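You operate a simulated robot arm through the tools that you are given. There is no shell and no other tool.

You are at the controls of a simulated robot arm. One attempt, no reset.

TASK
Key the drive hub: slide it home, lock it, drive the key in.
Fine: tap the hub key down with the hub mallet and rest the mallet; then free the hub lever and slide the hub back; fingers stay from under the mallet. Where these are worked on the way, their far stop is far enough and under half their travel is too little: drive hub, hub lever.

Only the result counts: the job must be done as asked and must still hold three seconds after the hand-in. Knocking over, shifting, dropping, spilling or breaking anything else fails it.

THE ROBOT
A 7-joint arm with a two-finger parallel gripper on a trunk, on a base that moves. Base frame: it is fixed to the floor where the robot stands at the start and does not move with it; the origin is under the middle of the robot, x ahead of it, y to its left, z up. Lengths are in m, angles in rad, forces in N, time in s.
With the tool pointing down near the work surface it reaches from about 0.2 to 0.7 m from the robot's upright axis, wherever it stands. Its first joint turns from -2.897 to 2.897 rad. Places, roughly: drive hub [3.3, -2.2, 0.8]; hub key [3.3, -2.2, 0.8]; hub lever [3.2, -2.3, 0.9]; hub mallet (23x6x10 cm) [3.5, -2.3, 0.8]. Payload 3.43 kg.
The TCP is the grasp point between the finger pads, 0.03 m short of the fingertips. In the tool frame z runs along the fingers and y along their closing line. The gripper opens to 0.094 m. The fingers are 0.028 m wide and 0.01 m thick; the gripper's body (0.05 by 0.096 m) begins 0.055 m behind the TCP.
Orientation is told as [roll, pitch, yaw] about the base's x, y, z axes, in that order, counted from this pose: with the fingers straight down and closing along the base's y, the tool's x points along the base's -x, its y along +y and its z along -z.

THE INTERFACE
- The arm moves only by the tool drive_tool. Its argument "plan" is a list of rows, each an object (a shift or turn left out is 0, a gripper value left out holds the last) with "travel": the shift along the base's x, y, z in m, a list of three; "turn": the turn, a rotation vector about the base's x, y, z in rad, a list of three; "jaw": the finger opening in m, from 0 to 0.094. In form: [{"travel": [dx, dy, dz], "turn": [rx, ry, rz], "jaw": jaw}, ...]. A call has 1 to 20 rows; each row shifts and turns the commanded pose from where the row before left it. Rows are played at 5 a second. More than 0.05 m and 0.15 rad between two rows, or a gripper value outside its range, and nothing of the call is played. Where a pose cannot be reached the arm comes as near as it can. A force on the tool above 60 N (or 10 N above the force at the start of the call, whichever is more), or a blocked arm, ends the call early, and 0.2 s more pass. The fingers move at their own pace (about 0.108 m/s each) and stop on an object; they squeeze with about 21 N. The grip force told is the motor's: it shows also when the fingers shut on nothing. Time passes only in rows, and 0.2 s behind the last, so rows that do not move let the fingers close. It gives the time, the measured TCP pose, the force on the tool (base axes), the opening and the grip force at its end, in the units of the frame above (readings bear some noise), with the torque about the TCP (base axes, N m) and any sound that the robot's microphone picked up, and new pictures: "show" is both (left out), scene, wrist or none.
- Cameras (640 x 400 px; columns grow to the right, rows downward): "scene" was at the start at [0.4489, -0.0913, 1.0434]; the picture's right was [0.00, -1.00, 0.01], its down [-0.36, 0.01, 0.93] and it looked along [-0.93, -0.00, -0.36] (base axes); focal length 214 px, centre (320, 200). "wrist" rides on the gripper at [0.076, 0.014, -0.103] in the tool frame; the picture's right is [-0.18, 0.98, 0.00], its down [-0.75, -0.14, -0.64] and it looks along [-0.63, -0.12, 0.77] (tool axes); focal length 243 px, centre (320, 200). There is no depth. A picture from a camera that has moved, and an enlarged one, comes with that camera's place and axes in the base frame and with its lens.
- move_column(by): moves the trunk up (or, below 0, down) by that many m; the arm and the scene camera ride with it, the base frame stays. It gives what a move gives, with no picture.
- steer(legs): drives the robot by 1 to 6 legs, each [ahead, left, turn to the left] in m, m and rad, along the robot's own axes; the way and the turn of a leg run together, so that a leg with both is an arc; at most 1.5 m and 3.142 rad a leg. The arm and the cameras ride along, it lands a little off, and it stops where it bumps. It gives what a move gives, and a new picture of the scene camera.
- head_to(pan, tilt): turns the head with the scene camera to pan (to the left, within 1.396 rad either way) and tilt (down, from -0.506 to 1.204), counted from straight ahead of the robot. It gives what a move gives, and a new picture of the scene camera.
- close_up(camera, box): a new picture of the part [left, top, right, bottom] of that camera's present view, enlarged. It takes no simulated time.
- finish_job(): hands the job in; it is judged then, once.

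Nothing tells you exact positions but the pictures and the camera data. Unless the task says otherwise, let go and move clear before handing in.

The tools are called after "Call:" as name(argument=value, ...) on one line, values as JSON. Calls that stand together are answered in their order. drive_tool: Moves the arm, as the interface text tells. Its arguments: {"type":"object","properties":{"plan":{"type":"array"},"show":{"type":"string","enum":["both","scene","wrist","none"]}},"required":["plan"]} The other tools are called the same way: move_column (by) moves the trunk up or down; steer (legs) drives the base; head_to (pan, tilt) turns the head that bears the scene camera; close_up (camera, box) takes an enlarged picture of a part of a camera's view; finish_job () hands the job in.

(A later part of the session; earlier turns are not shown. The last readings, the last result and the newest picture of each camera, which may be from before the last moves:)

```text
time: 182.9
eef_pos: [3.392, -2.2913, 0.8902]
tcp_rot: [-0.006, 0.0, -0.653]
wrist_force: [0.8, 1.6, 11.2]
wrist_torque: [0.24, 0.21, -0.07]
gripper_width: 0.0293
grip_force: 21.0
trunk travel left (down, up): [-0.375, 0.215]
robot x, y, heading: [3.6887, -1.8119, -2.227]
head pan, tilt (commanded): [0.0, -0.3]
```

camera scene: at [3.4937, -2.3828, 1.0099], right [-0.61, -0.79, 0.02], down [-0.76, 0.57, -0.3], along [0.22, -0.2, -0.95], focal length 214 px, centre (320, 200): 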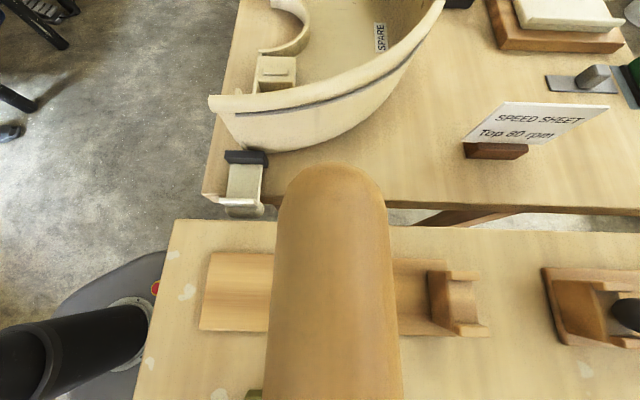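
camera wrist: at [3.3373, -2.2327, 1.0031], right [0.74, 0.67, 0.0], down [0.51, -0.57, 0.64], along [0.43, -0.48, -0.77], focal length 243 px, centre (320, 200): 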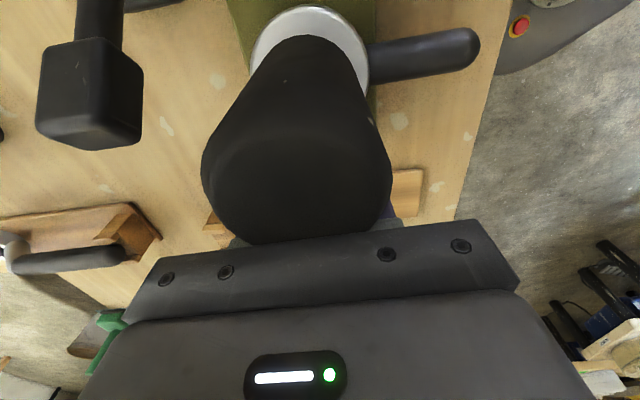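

That blow barely moved it, and the difference is the follow-through: the effective ones were aimed about 2 cm past contact with an immediate retreat. I'll repeat the long drop with that follow-through.

Call:
drive_tool(plan=[{"travel": [0, 0, 0.044]}, {"travel": [0, 0, 0.044]}, {"travel": [0, 0, 0.043]}, {"travel": [0, 0, 0]}, {"travel": [0, 0, -0.05]}, {"travel": [0, 0, -0.05]}, {"travel": [0, 0, -0.05]}, {"travel": [0, 0, 0.03]}, {"travel": [0, 0, 0]}], show="none")

Call:
drive_tool(plan=[{"travel": [0, 0, -0.012]}, {"travel": [0, 0, 0]}], show="none")

```text
time: 184.9
eef_pos: [3.3924, -2.2883, 0.8981]
tcp_rot: [-0.001, 0.0, -0.655]
wrist_force: [0.3, 0.1, -2.5]
wrist_torque: [0.01, -0.01, 0.0]
gripper_width: 0.0295
grip_force: 20.7
trunk travel left (down, up): [-0.375, 0.215]
robot x, y, heading: [3.6899, -1.8124, -2.22]
head pan, tilt (commanded): [0.0, -0.3]
```

```text
time: 185.5
eef_pos: [3.3925, -2.2894, 0.8895]
tcp_rot: [-0.005, -0.001, -0.652]
wrist_force: [1.3, 2.1, 18.2]
wrist_torque: [0.35, 0.32, -0.07]
gripper_width: 0.0294
grip_force: 21.3
trunk travel left (down, up): [-0.375, 0.215]
robot x, y, heading: [3.6926, -1.8126, -2.227]
head pan, tilt (commanded): [0.0, -0.3]
```

No further movement from that blow. The key may have reached its end, having sunk about 18 mm in total. I'll lift away and look while still holding the mallet.

Call:
drive_tool(plan=[{"travel": [0, 0, 0.045]}, {"travel": [0, 0, 0.046]}, {"turn": [0, 0, -0.1427]}, {"turn": [0, 0, -0.1427]}, {"turn": [0, 0, -0.1427]}, {"turn": [0, 0, -0.1427]}, {"turn": [0, 0, -0.1427]}, {"turn": [0, 0, -0.1427]}, {"turn": [0, 0, -0.1427]}, {"turn": [0, 0, -0.1427]}, {"turn": [0, 0, -0.1427]}, {"turn": [0, 0, -0.1427]}, {"turn": [0, 0, -0.1427]}, {"travel": [0.033, -0.027, 0]}, {"travel": [0.033, -0.027, 0]}, {"travel": [0, 0, 0]}], show="wrist")

Call:
close_up(camera="wrist", box=[120, 40, 300, 200])

```text
time: 188.9
eef_pos: [3.4565, -2.3446, 0.9795]
tcp_rot: [-0.002, -0.001, -2.224]
wrist_force: [-0.1, -0.1, -2.7]
wrist_torque: [0.01, -0.01, 0.0]
gripper_width: 0.0296
grip_force: 20.9
trunk travel left (down, up): [-0.375, 0.215]
robot x, y, heading: [3.6897, -1.8139, -2.226]
head pan, tilt (commanded): [0.0, -0.3]
camera wrist: at [3.5126, -2.2928, 1.0818], right [0.67, -0.74, 0.0], down [-0.57, -0.51, 0.64], along [-0.48, -0.43, -0.77], focal length 243 px, centre (320, 200)
```

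wrist: 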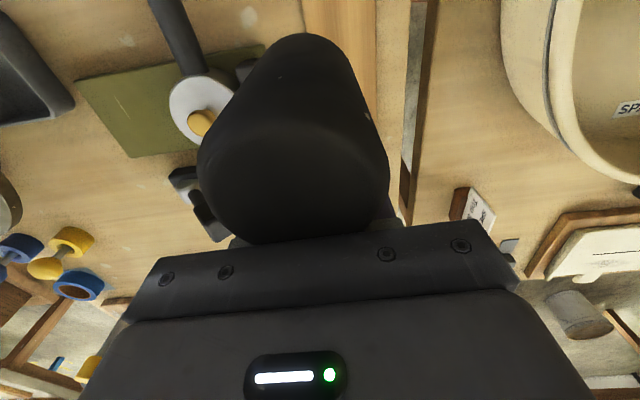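

```text
2.50 times, centred on (210, 120) of wrist
camera zoom: at [3.5126, -2.2928, 1.0818], right [0.67, -0.74, 0.0], down [-0.57, -0.51, 0.64], along [-0.48, -0.43, -0.77], focal length 606 px, centre (595, 400)
```

zoom: 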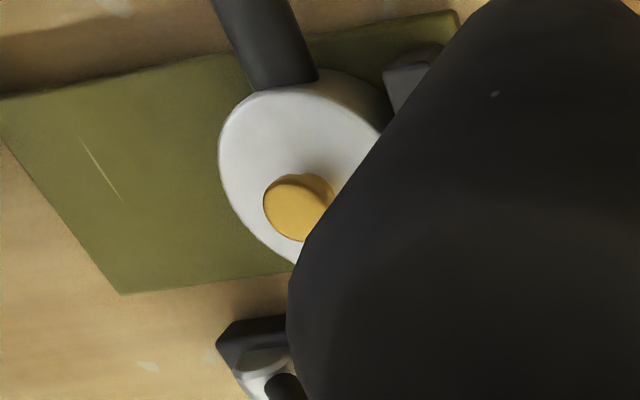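

The key has clearly sunk: its top is now at z ≈ 0.8515 and most of the stem is hidden. I'll lower near the cradle, still holding the mallet, for a low side view of the key to see whether any stem is left.

Call:
drive_tool(plan=[{"travel": [0.0404, 0.0066, 0]}, {"travel": [0, 0, -0.045]}, {"travel": [0, 0, -0.045]}, {"travel": [0, 0, -0.045]}, {"travel": [0, 0, -0.01]}, {"travel": [0, 0, 0]}], show="wrist")

Call:
close_up(camera="wrist", box=[0, 160, 220, 340])

```text
time: 190.3
eef_pos: [3.4968, -2.3385, 0.8349]
tcp_rot: [-0.002, 0.0, -2.223]
wrist_force: [1.0, 0.1, -3.3]
wrist_torque: [-0.02, 0.01, 0.01]
gripper_width: 0.0297
grip_force: 21.2
trunk travel left (down, up): [-0.375, 0.215]
robot x, y, heading: [3.6943, -1.8103, -2.228]
head pan, tilt (commanded): [0.0, -0.3]
camera wrist: at [3.5532, -2.2857, 0.9368], right [0.67, -0.74, 0.0], down [-0.57, -0.51, 0.64], along [-0.48, -0.43, -0.77], focal length 243 px, centre (320, 200)
```

wrist: 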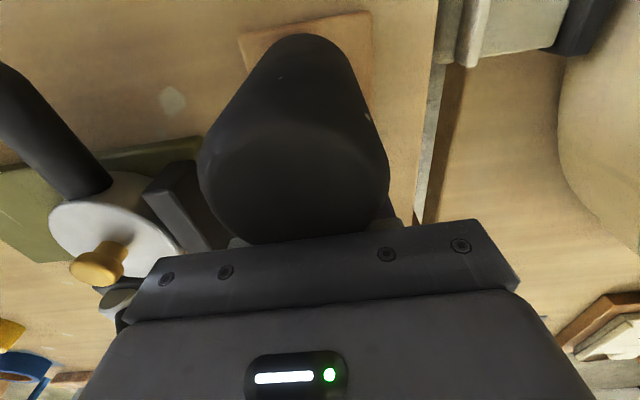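

```text
2.22 times, centred on (110, 250) of wrist
camera zoom: at [3.5532, -2.2857, 0.9368], right [0.67, -0.74, 0.0], down [-0.57, -0.51, 0.64], along [-0.48, -0.43, -0.77], focal length 539 px, centre (787, 89)
```

zoom: 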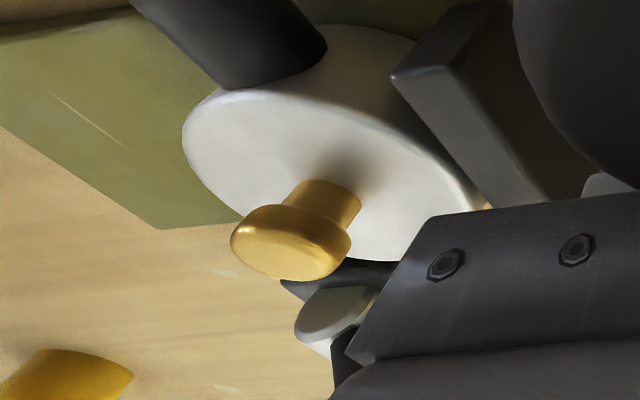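

A low side view shows the cap with some stem still visible, with the top at z 0.8515. The 246 N spike may have been the key hitting its end stop. To be sure, I'll go back and repeat the exact stroke that worked, then compare from this same viewpoint.

Call:
drive_tool(plan=[{"travel": [0, 0, 0.048]}, {"travel": [0, 0, 0.048]}, {"travel": [0, 0, 0.048]}, {"travel": [-0.0353, 0.0161, 0]}, {"travel": [-0.0353, 0.0161, 0]}, {"travel": [-0.0353, 0.0161, 0]}, {"turn": [0, 0, 0.1427]}, {"turn": [0, 0, 0.1427]}, {"turn": [0, 0, 0.1427]}, {"turn": [0, 0, 0.1427]}, {"turn": [0, 0, 0.1427]}, {"turn": [0, 0, 0.1427]}, {"turn": [0, 0, 0.1427]}, {"turn": [0, 0, 0.1427]}, {"turn": [0, 0, 0.1427]}, {"turn": [0, 0, 0.1427]}, {"turn": [0, 0, 0.1427]}, {"travel": [0, 0, 0]}], show="wrist")

```text
time: 194.1
eef_pos: [3.3909, -2.29, 0.9778]
tcp_rot: [-0.002, -0.001, -0.651]
wrist_force: [0.4, -0.5, -3.3]
wrist_torque: [0.0, 0.0, -0.01]
gripper_width: 0.0294
grip_force: 21.4
trunk travel left (down, up): [-0.375, 0.215]
robot x, y, heading: [3.6916, -1.8102, -2.226]
head pan, tilt (commanded): [0.0, -0.3]
camera wrist: at [3.3383, -2.2316, 1.0803], right [0.74, 0.67, 0.0], down [0.51, -0.57, 0.64], along [0.43, -0.48, -0.77], focal length 243 px, centre (320, 200)
```

wrist: 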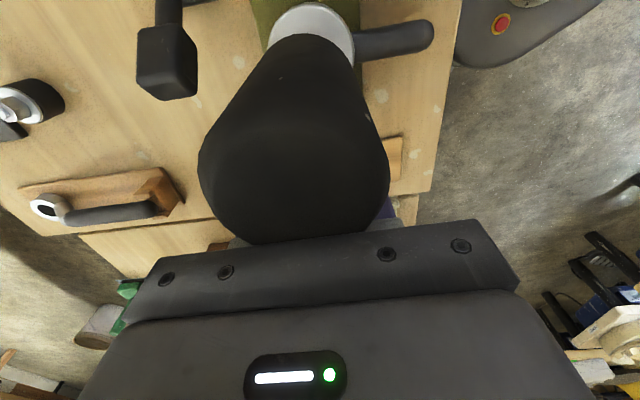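

Call:
drive_tool(plan=[{"travel": [0, 0, -0.011]}, {"travel": [0, 0, 0]}, {"travel": [0, 0, -0.05]}, {"travel": [0, 0, -0.048]}, {"travel": [0, 0, 0.025]}, {"travel": [0, 0, 0]}], show="none")

Call:
drive_tool(plan=[{"travel": [0, 0, -0.005]}, {"travel": [0, 0, 0]}, {"travel": [0, 0, 0]}], show="none")

```text
time: 195.2
eef_pos: [3.3862, -2.3, 0.8899]
tcp_rot: [-0.032, -0.001, -0.651]
wrist_force: [5.9, 9.7, 32.4]
wrist_torque: [1.63, -0.37, -0.51]
gripper_width: 0.0302
grip_force: 21.4
trunk travel left (down, up): [-0.375, 0.215]
robot x, y, heading: [3.6885, -1.808, -2.226]
head pan, tilt (commanded): [0.0, -0.3]
stopped in row 5: the force on the tool passed its limit at 204 N (the readings are from after the stop); the commanded pose is now the measured one
```

```text
time: 196.0
eef_pos: [3.3876, -2.2995, 0.8894]
tcp_rot: [-0.045, -0.002, -0.651]
wrist_force: [23.4, 2.9, 206.5]
wrist_torque: [5.74, 3.27, -0.46]
gripper_width: 0.0301
grip_force: 20.8
trunk travel left (down, up): [-0.375, 0.215]
robot x, y, heading: [3.6903, -1.8156, -2.223]
head pan, tilt (commanded): [0.0, -0.3]
```

This time the same stroke met a hard stop (204 N) with no further travel, so the key is fully driven home. I'll back off straight away.

Call:
drive_tool(plan=[{"travel": [0, 0, 0.02]}, {"travel": [0, 0, 0.035]}, {"travel": [0, 0, 0.035]}, {"travel": [0, 0, 0]}], show="both")

```text
time: 197.0
eef_pos: [3.3856, -2.2979, 0.9664]
tcp_rot: [-0.022, -0.002, -0.653]
wrist_force: [-0.5, -0.5, -3.6]
wrist_torque: [0.0, 0.01, -0.01]
gripper_width: 0.0296
grip_force: 21.8
trunk travel left (down, up): [-0.375, 0.215]
robot x, y, heading: [3.69, -1.8098, -2.228]
head pan, tilt (commanded): [0.0, -0.3]
camera scene: at [3.4956, -2.38, 1.0173], right [-0.61, -0.79, 0.02], down [-0.76, 0.57, -0.3], along [0.22, -0.2, -0.95], focal length 214 px, centre (320, 200)
camera wrist: at [3.3342, -2.2392, 1.0689], right [0.74, 0.67, -0.02], down [0.52, -0.56, 0.65], along [0.42, -0.49, -0.76], focal length 243 px, centre (320, 200)
```

scene: 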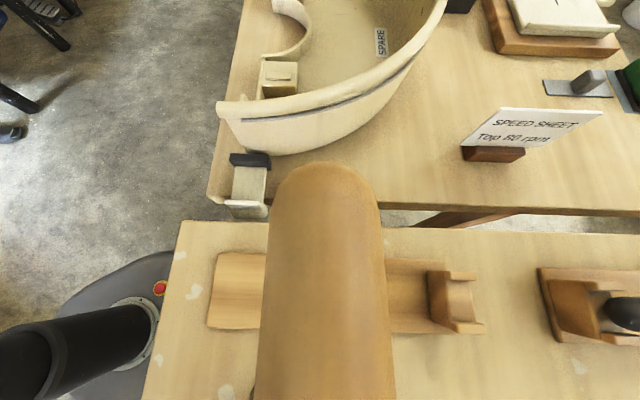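
wrist: 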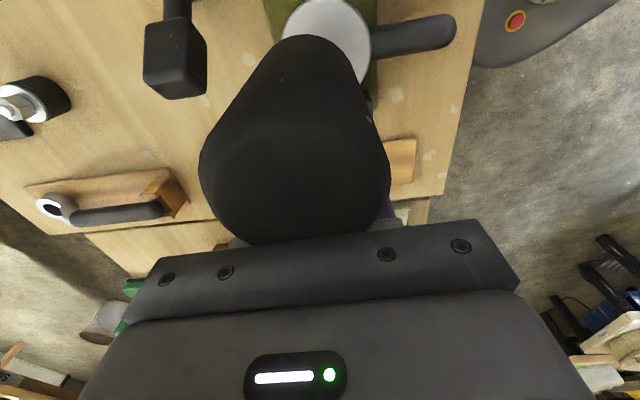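

Restoring the hand's pose and tilt, then one gentle probe to confirm the key's height hasn't changed (meaning it's at its stop).

Call:
drive_tool(plan=[{"travel": [0.0049, 0.0076, 0], "turn": [0.0175, -0.0134, 0]}, {"travel": [0, 0, 0]}, {"travel": [0, 0, -0.04]}, {"travel": [0, 0, -0.03]}, {"travel": [0, 0, 0]}], show="none")

Call:
drive_tool(plan=[{"travel": [0, 0, -0.004]}, {"travel": [0, 0, 0]}], show="none")

Call:
drive_tool(plan=[{"travel": [0, 0, -0.003]}, {"travel": [0, 0, 0]}], show="none")

```text
time: 198.2
eef_pos: [3.3913, -2.291, 0.8972]
tcp_rot: [0.001, -0.003, -0.648]
wrist_force: [0.1, 0.8, -2.9]
wrist_torque: [-0.02, 0.02, 0.01]
gripper_width: 0.0293
grip_force: 20.5
trunk travel left (down, up): [-0.375, 0.215]
robot x, y, heading: [3.6896, -1.8143, -2.227]
head pan, tilt (commanded): [0.0, -0.3]
```

```text
time: 198.8
eef_pos: [3.3913, -2.2912, 0.893]
tcp_rot: [-0.002, -0.002, -0.652]
wrist_force: [-0.3, -0.5, -3.1]
wrist_torque: [0.0, 0.02, 0.0]
gripper_width: 0.0297
grip_force: 21.0
trunk travel left (down, up): [-0.375, 0.215]
robot x, y, heading: [3.6906, -1.8108, -2.228]
head pan, tilt (commanded): [0.0, -0.3]
```

```text
time: 199.4
eef_pos: [3.3899, -2.2918, 0.8897]
tcp_rot: [-0.001, -0.001, -0.651]
wrist_force: [0.8, 0.4, 3.8]
wrist_torque: [0.11, 0.12, 0.01]
gripper_width: 0.0295
grip_force: 20.5
trunk travel left (down, up): [-0.375, 0.215]
robot x, y, heading: [3.6891, -1.81, -2.226]
head pan, tilt (commanded): [0.0, -0.3]
```

The key height is unchanged after 200 N, so it's at its end stop: driven about 2 cm, from z 0.870 to 0.850. Now I'll carry the mallet back to its cradle.

Call:
drive_tool(plan=[{"travel": [0, 0, 0.045]}, {"travel": [0, 0, 0.045]}, {"turn": [0, 0, -0.1427]}, {"turn": [0, 0, -0.1427]}, {"turn": [0, 0, -0.1427]}, {"turn": [0, 0, -0.1427]}, {"turn": [0, 0, -0.1427]}, {"turn": [0, 0, -0.1427]}, {"turn": [0, 0, -0.1427]}, {"turn": [0, 0, -0.1427]}, {"turn": [0, 0, -0.1427]}, {"turn": [0, 0, -0.1427]}, {"turn": [0, 0, -0.1427]}, {"travel": [0.0349, -0.0164, 0]}, {"travel": [0.0349, -0.0164, 0]}, {"travel": [0.0348, -0.0164, 0]}, {"travel": [0, 0, 0]}], show="none")

Call:
drive_tool(plan=[{"travel": [0, 0, -0.045]}, {"travel": [0, 0, -0.045]}, {"travel": [0, 0, -0.03]}, {"travel": [0, 0, 0]}], show="both")

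```text
time: 203.0
eef_pos: [3.4929, -2.3406, 0.981]
tcp_rot: [-0.003, -0.003, -2.224]
wrist_force: [0.0, 0.5, -3.5]
wrist_torque: [-0.02, 0.03, -0.01]
gripper_width: 0.0294
grip_force: 21.1
trunk travel left (down, up): [-0.375, 0.215]
robot x, y, heading: [3.6895, -1.8142, -2.226]
head pan, tilt (commanded): [0.0, -0.3]
```

```text
time: 204.0
eef_pos: [3.4952, -2.3404, 0.8599]
tcp_rot: [-0.001, -0.003, -2.223]
wrist_force: [-0.6, 0.0, -1.6]
wrist_torque: [-0.03, 0.02, -0.03]
gripper_width: 0.0295
grip_force: 20.9
trunk travel left (down, up): [-0.375, 0.215]
robot x, y, heading: [3.6882, -1.8121, -2.227]
head pan, tilt (commanded): [0.0, -0.3]
camera scene: at [3.4152, -2.448, 0.91], right [-0.8, 0.61, 0.0], down [0.58, 0.76, -0.3], along [-0.18, -0.24, -0.95], focal length 214 px, centre (320, 200)
camera wrist: at [3.5526, -2.2882, 0.962], right [0.67, -0.74, 0.0], down [-0.57, -0.51, 0.64], along [-0.48, -0.43, -0.77], focal length 243 px, centre (320, 200)
```

scene: 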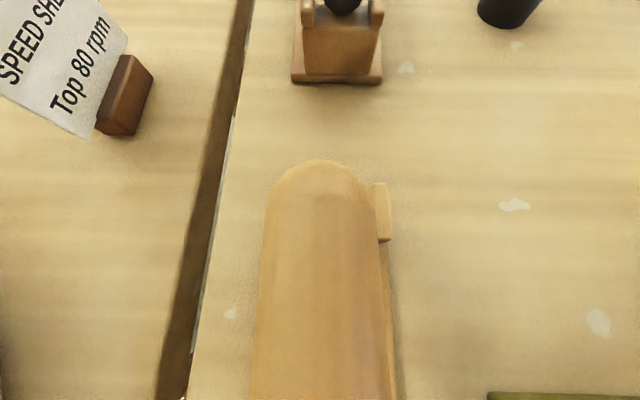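
wrist: 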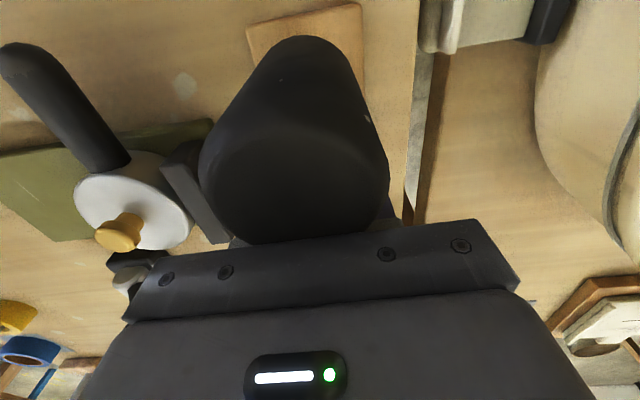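

Call:
drive_tool(plan=[{"travel": [0, 0, -0.012]}, {"travel": [0, 0, -0.008]}, {"travel": [0, 0, 0]}], show="scene")

Call:
head_to(pan=0.0, tilt=-0.506)

```text
time: 204.8
eef_pos: [3.4957, -2.3411, 0.8409]
tcp_rot: [-0.001, -0.001, -2.221]
wrist_force: [0.2, 0.3, -2.1]
wrist_torque: [0.0, 0.0, -0.01]
gripper_width: 0.0292
grip_force: 21.3
trunk travel left (down, up): [-0.375, 0.215]
robot x, y, heading: [3.6906, -1.8134, -2.228]
head pan, tilt (commanded): [0.0, -0.3]
camera scene: at [3.4154, -2.4481, 0.8902], right [-0.8, 0.61, 0.0], down [0.58, 0.76, -0.3], along [-0.18, -0.24, -0.95], focal length 214 px, centre (320, 200)
```

scene: 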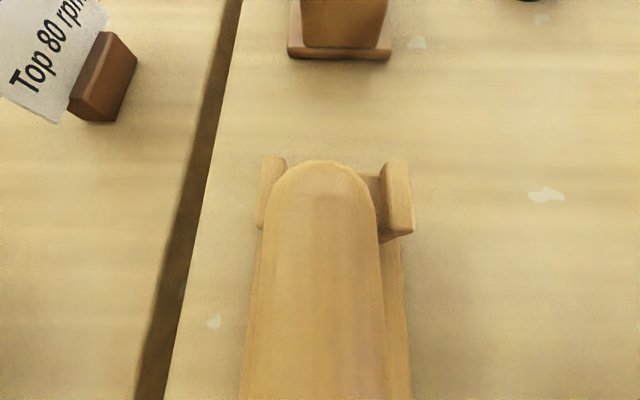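

```text
time: 205.5
eef_pos: [3.4962, -2.342, 0.8396]
tcp_rot: [-0.002, -0.003, -2.221]
wrist_force: [0.5, -0.4, -2.8]
wrist_torque: [-0.01, -0.03, -0.02]
gripper_width: 0.0293
grip_force: 20.9
trunk travel left (down, up): [-0.375, 0.215]
robot x, y, heading: [3.6907, -1.812, -2.224]
head pan, tilt (commanded): [0.0, -0.499]
camera scene: at [3.4066, -2.4598, 0.9019], right [-0.8, 0.61, 0.0], down [0.53, 0.7, -0.48], along [-0.29, -0.38, -0.88], focal length 214 px, centre (320, 200)
```

scene: 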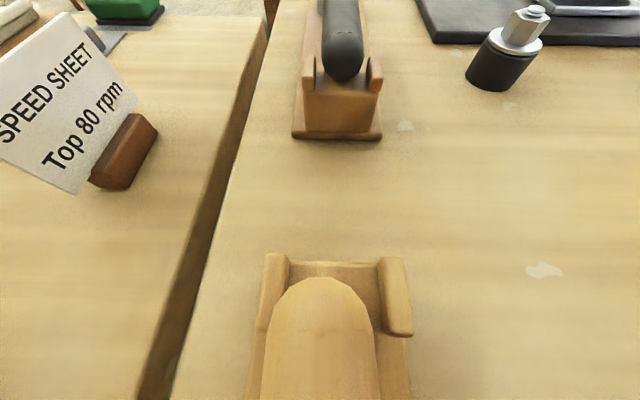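

The handle sits about 3 mm left of the notch's centre. I'll nudge right to centre it, then lower onto the rest.

Call:
drive_tool(plan=[{"travel": [-0.0024, 0.0018, 0]}, {"travel": [0, 0, -0.006]}, {"travel": [0, 0, -0.004]}, {"travel": [0, 0, 0]}], show="scene")

Call:
drive_tool(plan=[{"travel": [0, 0, -0.003]}, {"travel": [0, 0, 0]}], show="none")

```text
time: 206.5
eef_pos: [3.4937, -2.3382, 0.83]
tcp_rot: [-0.002, -0.003, -2.222]
wrist_force: [-0.6, 0.4, 0.6]
wrist_torque: [-0.28, 0.19, 0.05]
gripper_width: 0.0295
grip_force: 21.1
trunk travel left (down, up): [-0.375, 0.215]
robot x, y, heading: [3.6891, -1.8093, -2.225]
head pan, tilt (commanded): [0.0, -0.499]
camera scene: at [3.404, -2.4579, 0.8924], right [-0.8, 0.61, 0.0], down [0.53, 0.7, -0.48], along [-0.29, -0.38, -0.88], focal length 214 px, centre (320, 200)
```

scene: 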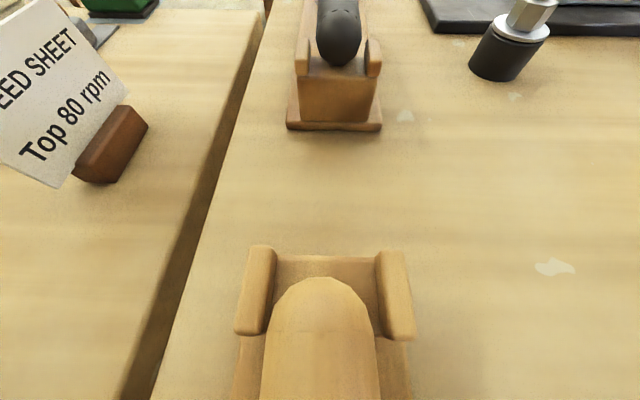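

```text
time: 207.1
eef_pos: [3.4929, -2.3382, 0.8275]
tcp_rot: [-0.002, -0.001, -2.22]
wrist_force: [1.9, 1.6, -0.5]
wrist_torque: [-0.27, 0.19, 0.04]
gripper_width: 0.0294
grip_force: 20.7
trunk travel left (down, up): [-0.375, 0.215]
robot x, y, heading: [3.6916, -1.8131, -2.226]
head pan, tilt (commanded): [0.0, -0.499]
```

Centred, and it has begun to bear on the rest. A final 2 mm, then release.

Call:
drive_tool(plan=[{"travel": [0, 0, -0.0025]}, {"travel": [0, 0, 0]}, {"travel": [0, 0, 0], "jaw": 0.05}, {"travel": [0, 0, 0]}, {"travel": [0, 0, 0]}], show="both")

```text
time: 208.3
eef_pos: [3.4943, -2.3381, 0.8246]
tcp_rot: [-0.002, -0.003, -2.222]
wrist_force: [2.0, 2.7, 9.0]
wrist_torque: [-0.02, -0.07, -0.01]
gripper_width: 0.0502
grip_force: 0.0
trunk travel left (down, up): [-0.375, 0.215]
robot x, y, heading: [3.688, -1.8102, -2.225]
head pan, tilt (commanded): [0.0, -0.499]
camera scene: at [3.4043, -2.4573, 0.8873], right [-0.8, 0.61, 0.0], down [0.53, 0.7, -0.48], along [-0.29, -0.38, -0.88], focal length 214 px, centre (320, 200)
camera wrist: at [3.5505, -2.2858, 0.9274], right [0.67, -0.74, 0.0], down [-0.57, -0.51, 0.64], along [-0.48, -0.43, -0.76], focal length 243 px, centre (320, 200)
```

scene: 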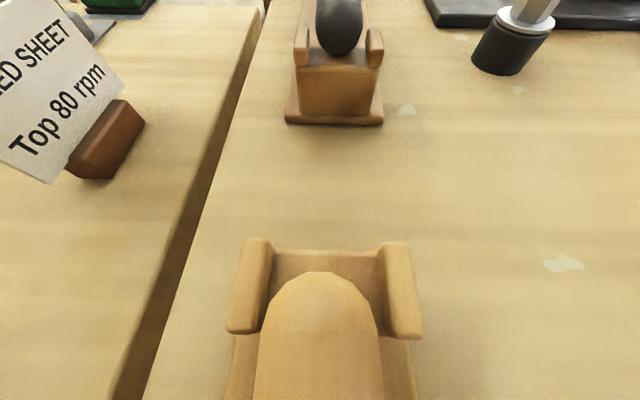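
wrist: 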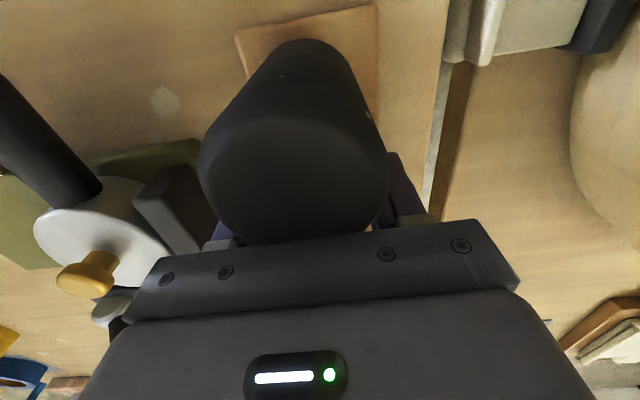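

Released. Rising straight up and clear, then I'll look at how the mallet rests.

Call:
drive_tool(plan=[{"travel": [0, 0, 0.01]}, {"travel": [0, 0, 0.03], "jaw": 0.07}, {"travel": [0, 0, 0.045]}, {"travel": [0, 0, 0.045]}, {"travel": [0.0243, 0.0318, 0.03]}, {"travel": [0.0243, 0.0318, 0]}, {"travel": [0.0243, 0.0318, 0]}, {"travel": [0, 0, 0]}], show="both")

```text
time: 210.1
eef_pos: [3.5659, -2.2439, 0.9854]
tcp_rot: [-0.002, -0.001, -2.223]
wrist_force: [-0.1, 0.7, 0.3]
wrist_torque: [0.04, -0.01, -0.02]
gripper_width: 0.0701
grip_force: 0.1
trunk travel left (down, up): [-0.375, 0.215]
robot x, y, heading: [3.6906, -1.8089, -2.225]
head pan, tilt (commanded): [0.0, -0.499]
camera scene: at [3.4768, -2.3625, 1.0472], right [-0.8, 0.61, 0.0], down [0.53, 0.7, -0.48], along [-0.29, -0.38, -0.88], focal length 214 px, centre (320, 200)
camera wrist: at [3.6231, -2.1911, 1.0875], right [0.67, -0.74, 0.0], down [-0.57, -0.51, 0.64], along [-0.48, -0.43, -0.77], focal length 243 px, centre (320, 200)
```

scene: 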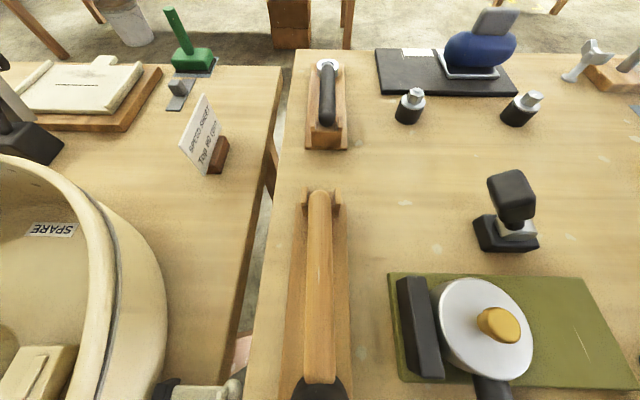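
wrist: 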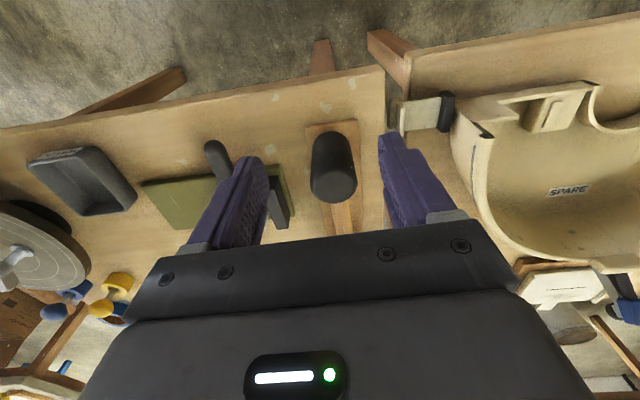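

The mallet lies properly in its cradle. Next is freeing the lever: I'll turn the hand 90° and move above the lever head, which leans left at about (3.286, -2.338, 0.887).

Call:
drive_tool(plan=[{"travel": [-0.0254, -0.0086, 0], "turn": [0, 0, -0.1428], "jaw": 0.08}, {"travel": [-0.0254, -0.0086, 0], "turn": [0, 0, -0.1428]}, {"travel": [-0.0254, -0.0086, 0], "turn": [0, 0, -0.1428]}, {"travel": [-0.0254, -0.0086, 0], "turn": [0, 0, -0.1428]}, {"travel": [-0.0254, -0.0086, 0], "turn": [0, 0, -0.1428]}, {"travel": [-0.0254, -0.0086, 0], "turn": [0, 0, -0.1428]}, {"travel": [-0.0254, -0.0086, 0], "turn": [0, 0, -0.1428]}, {"travel": [-0.0254, -0.0086, 0], "turn": [0, 0, -0.1428]}, {"travel": [-0.0254, -0.0086, 0], "turn": [0, 0, -0.1428]}, {"travel": [-0.0254, -0.0086, 0], "turn": [0, 0, -0.1428]}, {"travel": [-0.0254, -0.0086, 0], "turn": [0, 0, -0.1428]}, {"travel": [0, 0, 0]}], show="both")

```text
time: 212.7
eef_pos: [3.2863, -2.3376, 0.9845]
tcp_rot: [-0.001, -0.004, 2.487]
wrist_force: [0.0, -0.3, -0.6]
wrist_torque: [-0.01, 0.01, 0.0]
gripper_width: 0.0801
grip_force: 0.0
trunk travel left (down, up): [-0.375, 0.215]
robot x, y, heading: [3.6881, -1.8101, -2.226]
head pan, tilt (commanded): [0.0, -0.499]
camera scene: at [3.169, -2.2464, 1.0469], right [0.61, 0.79, 0.0], down [0.7, -0.53, -0.48], along [-0.38, 0.29, -0.88], focal length 214 px, centre (320, 200)
camera wrist: at [3.3378, -2.3952, 1.0871], right [-0.74, -0.67, 0.0], down [-0.51, 0.57, 0.64], along [-0.43, 0.48, -0.76], focal length 243 px, centre (320, 200)
```

scene: 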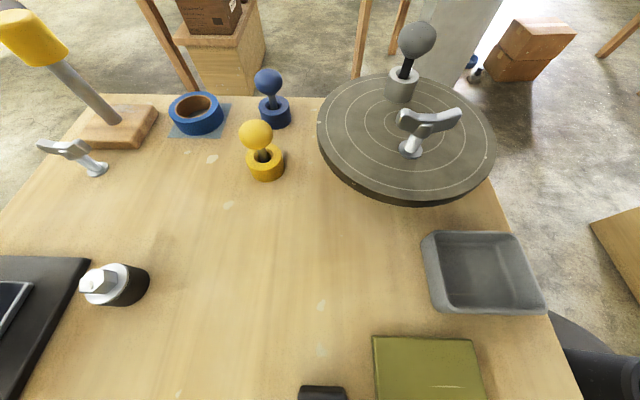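
wrist: 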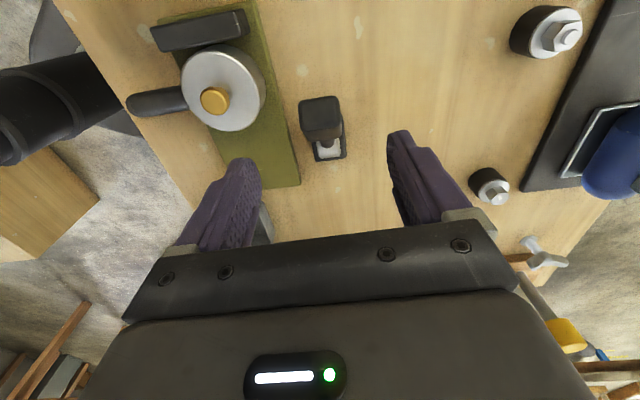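

Call:
close_up(camera="wrist", box=[140, 20, 300, 150])

Call:
drive_tool(plan=[{"travel": [0, 0, -0.04]}, {"travel": [0, 0, -0.04]}, {"travel": [0, 0, -0.016]}, {"travel": [0, 0, 0]}], show="wrist")

```text
3.08 times, centred on (220, 85) of wrist
camera zoom: at [3.3378, -2.3952, 1.0871], right [-0.74, -0.67, 0.0], down [-0.51, 0.57, 0.64], along [-0.43, 0.48, -0.76], focal length 746 px, centre (628, 554)
```

zoom: 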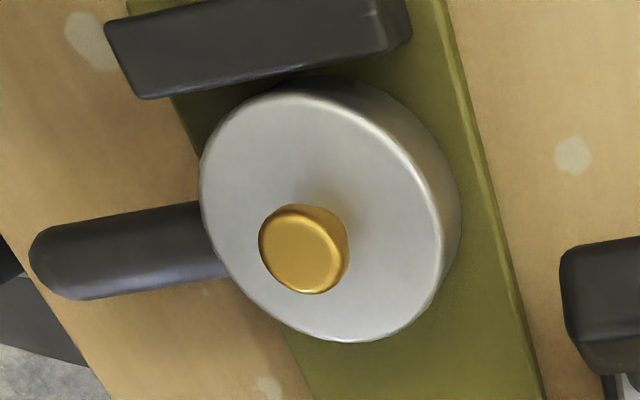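

```text
time: 213.7
eef_pos: [3.2861, -2.3375, 0.8883]
tcp_rot: [0.0, -0.002, 2.491]
wrist_force: [0.0, 0.3, -0.1]
wrist_torque: [0.02, 0.02, 0.03]
gripper_width: 0.0799
grip_force: 0.1
trunk travel left (down, up): [-0.375, 0.215]
robot x, y, heading: [3.6919, -1.8125, -2.23]
head pan, tilt (commanded): [0.0, -0.499]
camera wrist: at [3.3378, -2.3957, 0.9908], right [-0.74, -0.67, 0.0], down [-0.51, 0.57, 0.64], along [-0.43, 0.48, -0.76], focal length 243 px, centre (320, 200)
```

wrist: 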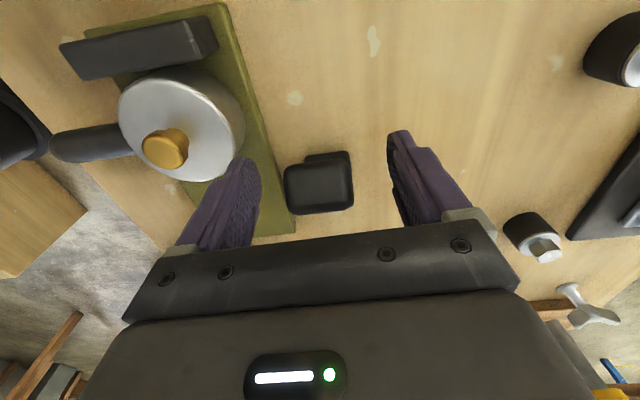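

The key's cap is now close to the hub face. The lever head is between the fingers, so I'll pinch it.

Call:
drive_tool(plan=[{"travel": [0, 0, 0], "jaw": 0.0}, {"travel": [0, 0, 0]}, {"travel": [0, 0, 0]}], show="wrist")

```text
time: 214.5
eef_pos: [3.287, -2.3374, 0.8889]
tcp_rot: [-0.002, -0.003, 2.491]
wrist_force: [2.4, 3.8, -2.4]
wrist_torque: [-0.03, -0.17, -0.05]
gripper_width: 0.0414
grip_force: 45.2
trunk travel left (down, up): [-0.375, 0.215]
robot x, y, heading: [3.6915, -1.8098, -2.228]
head pan, tilt (commanded): [0.0, -0.499]
camera wrist: at [3.338, -2.3953, 0.9908], right [-0.74, -0.67, 0.0], down [-0.51, 0.57, 0.64], along [-0.43, 0.48, -0.76], focal length 243 px, centre (320, 200)
```

wrist: 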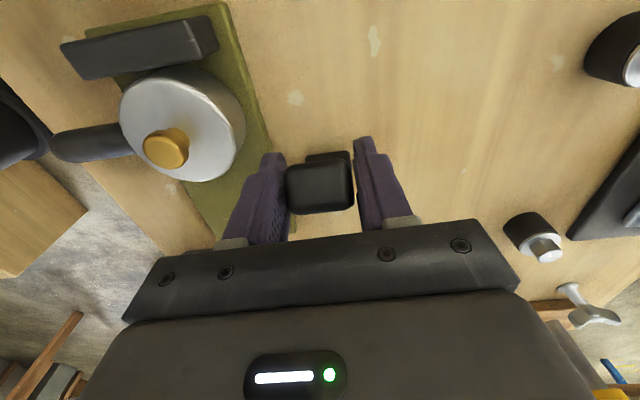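

Firm pinch. Swinging the lever back over along the same arc, in stages.

Call:
drive_tool(plan=[{"travel": [-0.0075, 0.0059, 0.0076]}, {"travel": [-0.0082, 0.0065, 0.0064]}, {"travel": [-0.0089, 0.007, 0.005]}, {"travel": [0, 0, 0]}], show="none")

Call:
drive_tool(plan=[{"travel": [-0.0093, 0.0073, 0.0034]}, {"travel": [-0.0095, 0.0075, 0.0019]}, {"travel": [-0.0096, 0.0076, 0.0003]}, {"travel": [0, 0, 0]}], show="wrist")

```text
time: 215.5
eef_pos: [3.2642, -2.3186, 0.909]
tcp_rot: [-0.001, -0.004, 2.491]
wrist_force: [17.2, -1.5, -2.1]
wrist_torque: [-0.64, -1.23, -0.05]
gripper_width: 0.0396
grip_force: 44.3
trunk travel left (down, up): [-0.375, 0.215]
robot x, y, heading: [3.6892, -1.8123, -2.225]
head pan, tilt (commanded): [0.0, -0.499]
```

```text
time: 216.5
eef_pos: [3.235, -2.2962, 0.9148]
tcp_rot: [0.002, -0.005, 2.49]
wrist_force: [15.2, -0.6, 16.0]
wrist_torque: [-0.56, -0.98, 0.03]
gripper_width: 0.0394
grip_force: 45.0
trunk travel left (down, up): [-0.375, 0.215]
robot x, y, heading: [3.6847, -1.8126, -2.225]
head pan, tilt (commanded): [0.0, -0.499]
camera wrist: at [3.2858, -2.3527, 1.0176], right [-0.74, -0.67, 0.0], down [-0.51, 0.57, 0.65], along [-0.43, 0.48, -0.76], focal length 243 px, centre (320, 200)
```

wrist: 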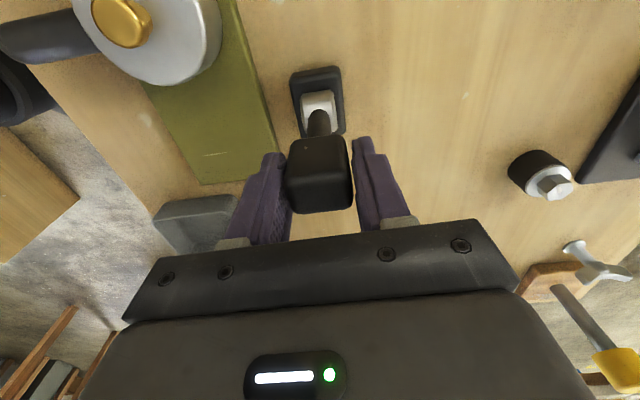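

Now upright. Continuing down to the right.

Call:
drive_tool(plan=[{"travel": [-0.0096, 0.0076, -0.0008]}, {"travel": [-0.0094, 0.0074, -0.0026]}, {"travel": [-0.0089, 0.0071, -0.0042]}, {"travel": [0, 0, 0]}], show="none")

Call:
drive_tool(plan=[{"travel": [-0.0085, 0.0067, -0.0056]}, {"travel": [-0.0078, 0.0062, -0.007]}, {"travel": [0, 0, 0]}], show="wrist")

```text
time: 217.5
eef_pos: [3.2066, -2.2732, 0.9055]
tcp_rot: [-0.001, -0.002, 2.493]
wrist_force: [13.1, 0.6, 7.2]
wrist_torque: [-0.8, -0.84, 0.01]
gripper_width: 0.0395
grip_force: 44.9
trunk travel left (down, up): [-0.375, 0.215]
robot x, y, heading: [3.6888, -1.8147, -2.227]
head pan, tilt (commanded): [0.0, -0.499]
```

```text
time: 218.3
eef_pos: [3.1901, -2.2602, 0.8941]
tcp_rot: [0.0, -0.003, 2.492]
wrist_force: [11.1, 5.5, 14.6]
wrist_torque: [-0.77, -0.98, -0.08]
gripper_width: 0.04
grip_force: 45.0
trunk travel left (down, up): [-0.375, 0.215]
robot x, y, heading: [3.6884, -1.8161, -2.23]
head pan, tilt (commanded): [0.0, -0.499]
camera wrist: at [3.2417, -2.3175, 0.9961], right [-0.74, -0.67, 0.0], down [-0.51, 0.57, 0.64], along [-0.43, 0.48, -0.76], focal length 243 px, centre (320, 200)
```

wrist: 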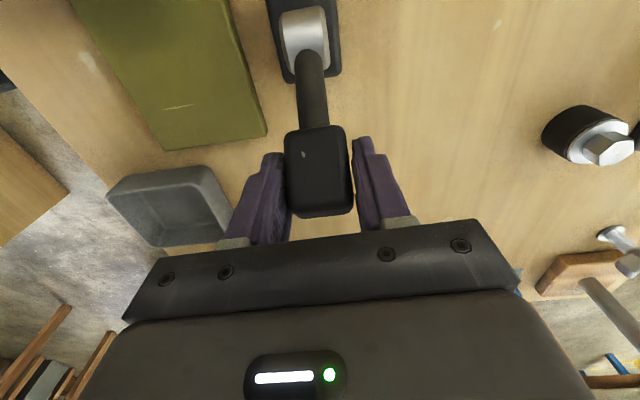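

Nearly at its original right-hand stop. A small final step.

Call:
drive_tool(plan=[{"travel": [-0.0045, 0.0035, -0.0052]}, {"travel": [-0.002, 0.0016, -0.0024]}, {"travel": [0, 0, 0]}], show="wrist")

```text
time: 219.1
eef_pos: [3.1862, -2.2559, 0.8888]
tcp_rot: [0.003, -0.005, 2.492]
wrist_force: [21.5, 2.9, 30.5]
wrist_torque: [-0.68, -1.11, -0.08]
gripper_width: 0.0395
grip_force: 44.7
trunk travel left (down, up): [-0.375, 0.215]
robot x, y, heading: [3.6899, -1.8164, -2.223]
head pan, tilt (commanded): [0.0, -0.499]
camera wrist: at [3.2377, -2.3135, 0.9913], right [-0.74, -0.67, 0.0], down [-0.51, 0.57, 0.64], along [-0.43, 0.48, -0.76], focal length 243 px, centre (320, 200)
```

wrist: 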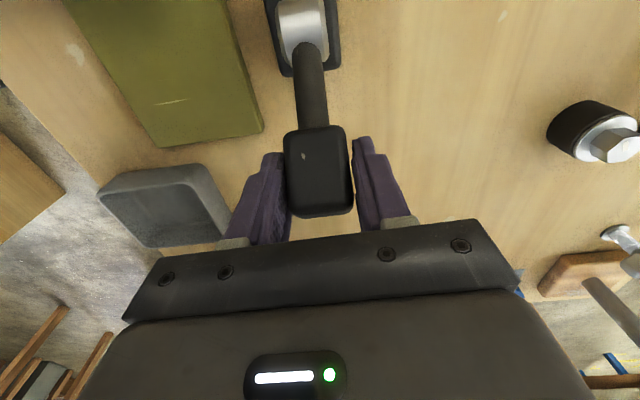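

Call:
drive_tool(plan=[{"travel": [-0.0012, 0.0009, -0.0018]}, {"travel": [0, 0, 0]}], show="none")

Call:
drive_tool(plan=[{"travel": [0.0012, -0.0009, 0.002]}, {"travel": [0, 0, 0], "jaw": 0.08}, {"travel": [0, 0, 0]}, {"travel": [0, 0, 0.045]}, {"travel": [0, 0, 0.045]}, {"travel": [0, 0, 0]}], show="wrist")

```text
time: 219.7
eef_pos: [3.1848, -2.2561, 0.8883]
tcp_rot: [0.005, -0.005, 2.491]
wrist_force: [26.3, -3.2, 44.3]
wrist_torque: [-0.66, -0.92, -0.1]
gripper_width: 0.0395
grip_force: 45.1
trunk travel left (down, up): [-0.375, 0.215]
robot x, y, heading: [3.6883, -1.8131, -2.219]
head pan, tilt (commanded): [0.0, -0.499]
```

```text
time: 221.1
eef_pos: [3.1826, -2.257, 0.976]
tcp_rot: [-0.003, 0.0, 2.49]
wrist_force: [0.3, 0.6, 0.3]
wrist_torque: [0.04, 0.02, -0.01]
gripper_width: 0.0801
grip_force: 0.0
trunk travel left (down, up): [-0.375, 0.215]
robot x, y, heading: [3.6899, -1.8113, -2.223]
head pan, tilt (commanded): [0.0, -0.499]
camera wrist: at [3.2338, -2.3138, 1.078], right [-0.74, -0.67, 0.0], down [-0.51, 0.57, 0.64], along [-0.43, 0.48, -0.76], focal length 243 px, centre (320, 200)
```

wrist: 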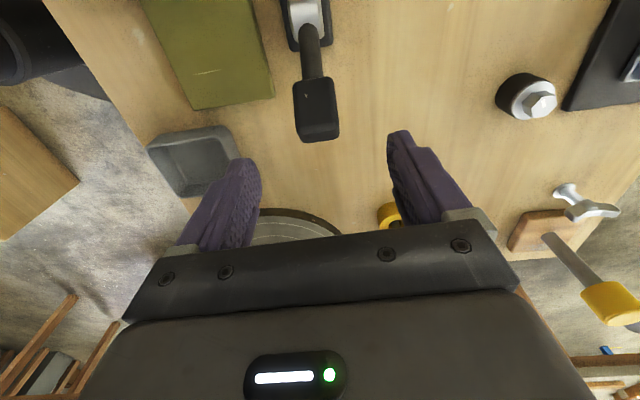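

The lever is back at its right-hand (free) stop. Now I'll turn the hand back and return to the hub handle.

Call:
drive_tool(plan=[{"travel": [0.0213, 0.0048, 0.001], "turn": [0, 0, 0.1428]}, {"travel": [0.0213, 0.0048, 0.001], "turn": [0, 0, 0.1428]}, {"travel": [0.0213, 0.0048, 0.001], "turn": [0, 0, 0.1428]}, {"travel": [0.0213, 0.0048, 0.001], "turn": [0, 0, 0.1428]}, {"travel": [0.0213, 0.0048, 0.001], "turn": [0, 0, 0.1428]}, {"travel": [0.0213, 0.0048, 0.001], "turn": [0, 0, 0.1428]}, {"travel": [0.0213, 0.0048, 0.001], "turn": [0, 0, 0.1428]}, {"travel": [0.0213, 0.0048, 0.001], "turn": [0, 0, 0.1428]}, {"travel": [0.0213, 0.0048, 0.001], "turn": [0, 0, 0.1428]}, {"travel": [0.0213, 0.0048, 0.001], "turn": [0, 0, 0.1428]}, {"travel": [0.0213, 0.0048, 0.001], "turn": [0, 0, 0.1428], "jaw": 0.065}, {"travel": [0, 0, 0]}], show="both")

Call:
head_to(pan=0.0, tilt=1.2)

```text
time: 223.7
eef_pos: [3.4164, -2.2032, 0.9854]
tcp_rot: [-0.001, -0.004, -2.221]
wrist_force: [0.6, 0.8, -1.0]
wrist_torque: [0.01, 0.03, -0.02]
gripper_width: 0.0651
grip_force: 0.0
trunk travel left (down, up): [-0.375, 0.215]
robot x, y, heading: [3.6915, -1.8102, -2.228]
head pan, tilt (commanded): [0.0, -0.499]
camera scene: at [3.3279, -2.3226, 1.048], right [-0.8, 0.6, 0.0], down [0.53, 0.7, -0.48], along [-0.29, -0.38, -0.88], focal length 214 px, centre (320, 200)
camera wrist: at [3.4738, -2.1509, 1.0882], right [0.67, -0.74, 0.0], down [-0.57, -0.51, 0.64], along [-0.48, -0.43, -0.76], focal length 243 px, centre (320, 200)
```

scene: 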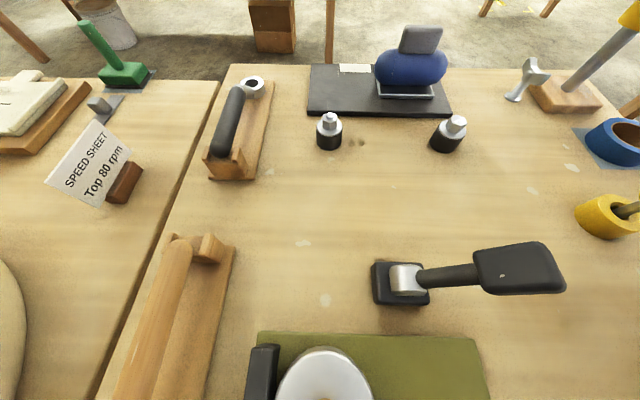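
wrist: 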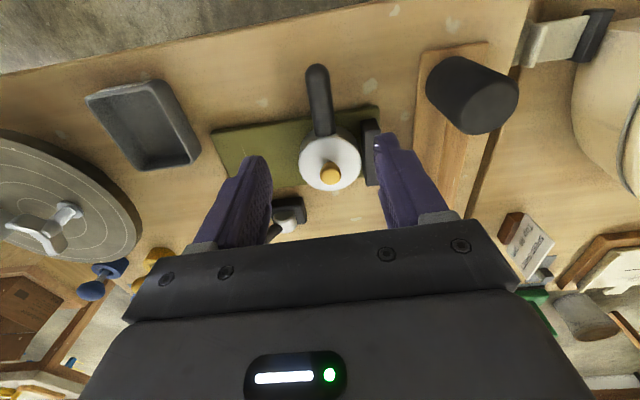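

```text
time: 225.4
eef_pos: [3.4172, -2.2029, 0.9858]
tcp_rot: [-0.002, -0.001, -2.223]
wrist_force: [-0.2, 0.1, -0.2]
wrist_torque: [0.0, 0.01, 0.05]
gripper_width: 0.0651
grip_force: 0.1
trunk travel left (down, up): [-0.375, 0.215]
robot x, y, heading: [3.6885, -1.813, -2.223]
head pan, tilt (commanded): [0.0, 1.201]
camera scene: at [3.4125, -2.2111, 1.0586], right [-0.8, 0.61, 0.0], down [0.22, 0.29, 0.93], along [0.56, 0.74, -0.37], focal length 214 px, centre (320, 200)
```

scene: 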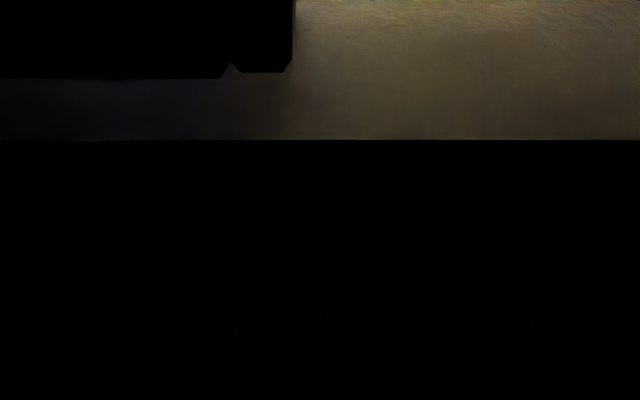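

I'll take a matching close-up of the key from this same pose for comparison with before.

Call:
close_up(camera="wrist", box=[240, 80, 420, 220])

Call:
drive_tool(plan=[{"travel": [0, -0.0012, -0.05]}, {"travel": [0, 0, -0.05]}, {"travel": [0, 0, -0.04]}, {"travel": [0, 0, -0.03]}, {"travel": [0, 0, 0]}], show="wrist")

```text
2.86 times, centred on (330, 150) of wrist
camera zoom: at [3.4739, -2.151, 1.0882], right [0.67, -0.74, 0.0], down [-0.57, -0.51, 0.64], along [-0.48, -0.43, -0.77], focal length 693 px, centre (291, 343)
```

zoom: 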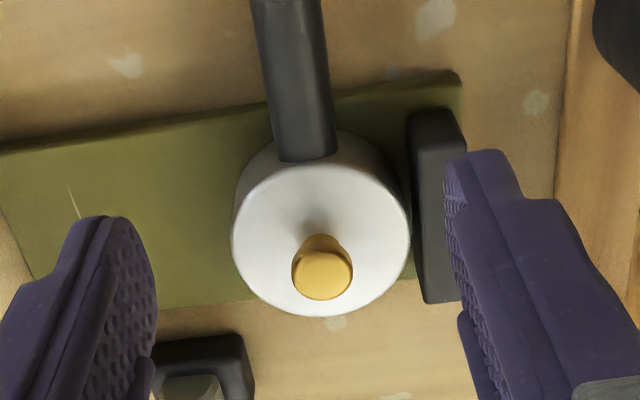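

```text
time: 226.6
eef_pos: [3.4186, -2.2041, 0.815]
tcp_rot: [-0.001, -0.003, -2.22]
wrist_force: [1.2, -0.7, 0.9]
wrist_torque: [0.04, 0.01, -0.04]
gripper_width: 0.0651
grip_force: 0.0
trunk travel left (down, up): [-0.375, 0.215]
robot x, y, heading: [3.689, -1.8136, -2.223]
head pan, tilt (commanded): [0.0, 1.201]
camera wrist: at [3.4744, -2.1513, 0.9179], right [0.67, -0.74, 0.0], down [-0.57, -0.51, 0.64], along [-0.48, -0.43, -0.77], focal length 243 px, centre (320, 200)
```

wrist: 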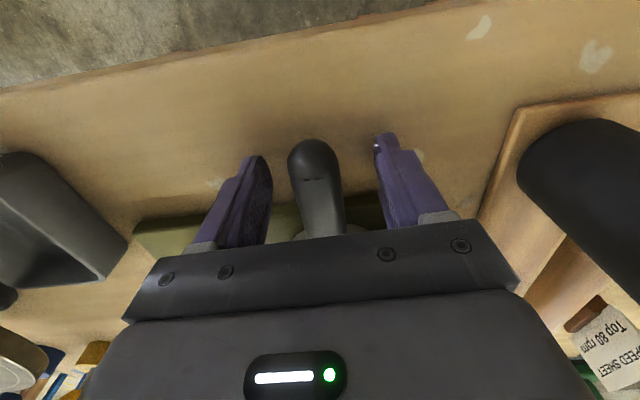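

The cap sits visibly lower than before, consistent with about 1 cm more since that frame and 2 cm in total. Now I'll grip the hub handle and slide it back to the right.

Call:
drive_tool(plan=[{"travel": [0, 0, 0], "jaw": 0.0}, {"travel": [0, 0, 0]}, {"travel": [0, 0, 0]}], show="none")

Call:
drive_tool(plan=[{"travel": [-0.0078, 0.0061, 0]}, {"travel": [-0.0078, 0.0061, 0]}, {"travel": [0, 0, 0]}], show="wrist")

```text
time: 227.4
eef_pos: [3.4174, -2.2042, 0.8158]
tcp_rot: [-0.002, -0.003, -2.225]
wrist_force: [-0.9, -0.2, -3.7]
wrist_torque: [-0.3, 0.28, -1.21]
gripper_width: 0.0304
grip_force: 44.7
trunk travel left (down, up): [-0.375, 0.215]
robot x, y, heading: [3.6864, -1.8146, -2.222]
head pan, tilt (commanded): [0.0, 1.201]
```

```text
time: 228.2
eef_pos: [3.4019, -2.1908, 0.815]
tcp_rot: [-0.002, 0.0, -2.224]
wrist_force: [6.3, 4.4, -14.5]
wrist_torque: [-0.47, 0.48, -1.01]
gripper_width: 0.0307
grip_force: 45.0
trunk travel left (down, up): [-0.375, 0.215]
robot x, y, heading: [3.6903, -1.8137, -2.23]
head pan, tilt (commanded): [0.0, 1.201]
camera wrist: at [3.4587, -2.1392, 0.9183], right [0.67, -0.74, 0.0], down [-0.57, -0.51, 0.64], along [-0.48, -0.43, -0.77], focal length 243 px, centre (320, 200)
```

wrist: 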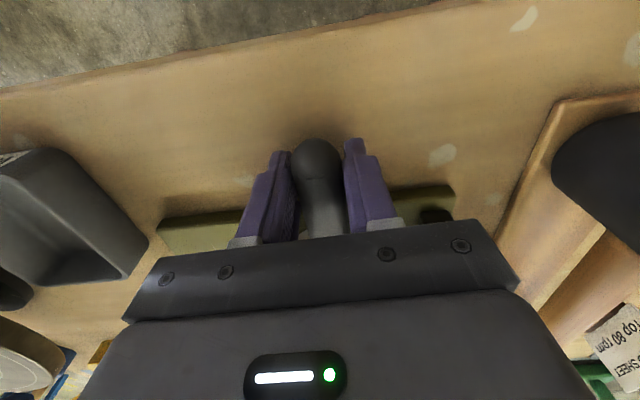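

It slides freely, so the lever is truly free. Continuing to the right end.

Call:
drive_tool(plan=[{"travel": [-0.0156, 0.0118, 0]}, {"travel": [-0.0156, 0.0118, 0]}, {"travel": [-0.0156, 0.0118, 0]}, {"travel": [0, 0, 0]}], show="none")

Call:
drive_tool(plan=[{"travel": [-0.0039, 0.003, 0]}, {"travel": [-0.0039, 0.003, 0]}, {"travel": [0, 0, 0]}], show="wrist")

```text
time: 229.2
eef_pos: [3.3569, -2.155, 0.816]
tcp_rot: [-0.001, 0.002, -2.221]
wrist_force: [12.3, 16.1, -12.2]
wrist_torque: [0.74, -0.58, -0.98]
gripper_width: 0.0304
grip_force: 44.7
trunk travel left (down, up): [-0.375, 0.215]
robot x, y, heading: [3.694, -1.8126, -2.226]
head pan, tilt (commanded): [0.0, 1.201]
```

```text
time: 230.0
eef_pos: [3.3483, -2.148, 0.8164]
tcp_rot: [-0.001, -0.001, -2.222]
wrist_force: [18.3, 20.9, -17.8]
wrist_torque: [0.1, -0.11, -1.04]
gripper_width: 0.0308
grip_force: 45.0
trunk travel left (down, up): [-0.375, 0.215]
robot x, y, heading: [3.6886, -1.8137, -2.226]
head pan, tilt (commanded): [0.0, 1.201]
camera wrist: at [3.4053, -2.0968, 0.9188], right [0.67, -0.74, 0.0], down [-0.57, -0.51, 0.64], along [-0.48, -0.43, -0.77], focal length 243 px, centre (320, 200)
```

wrist: 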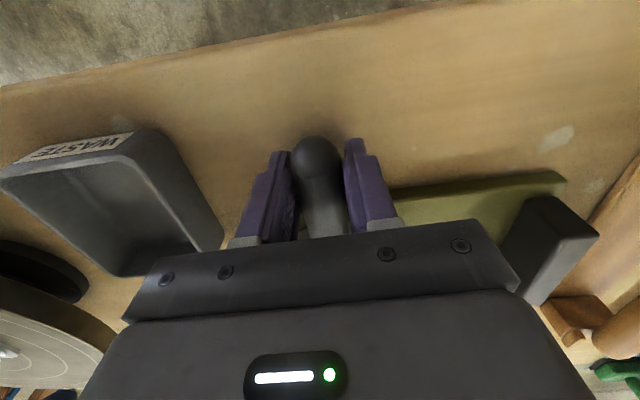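

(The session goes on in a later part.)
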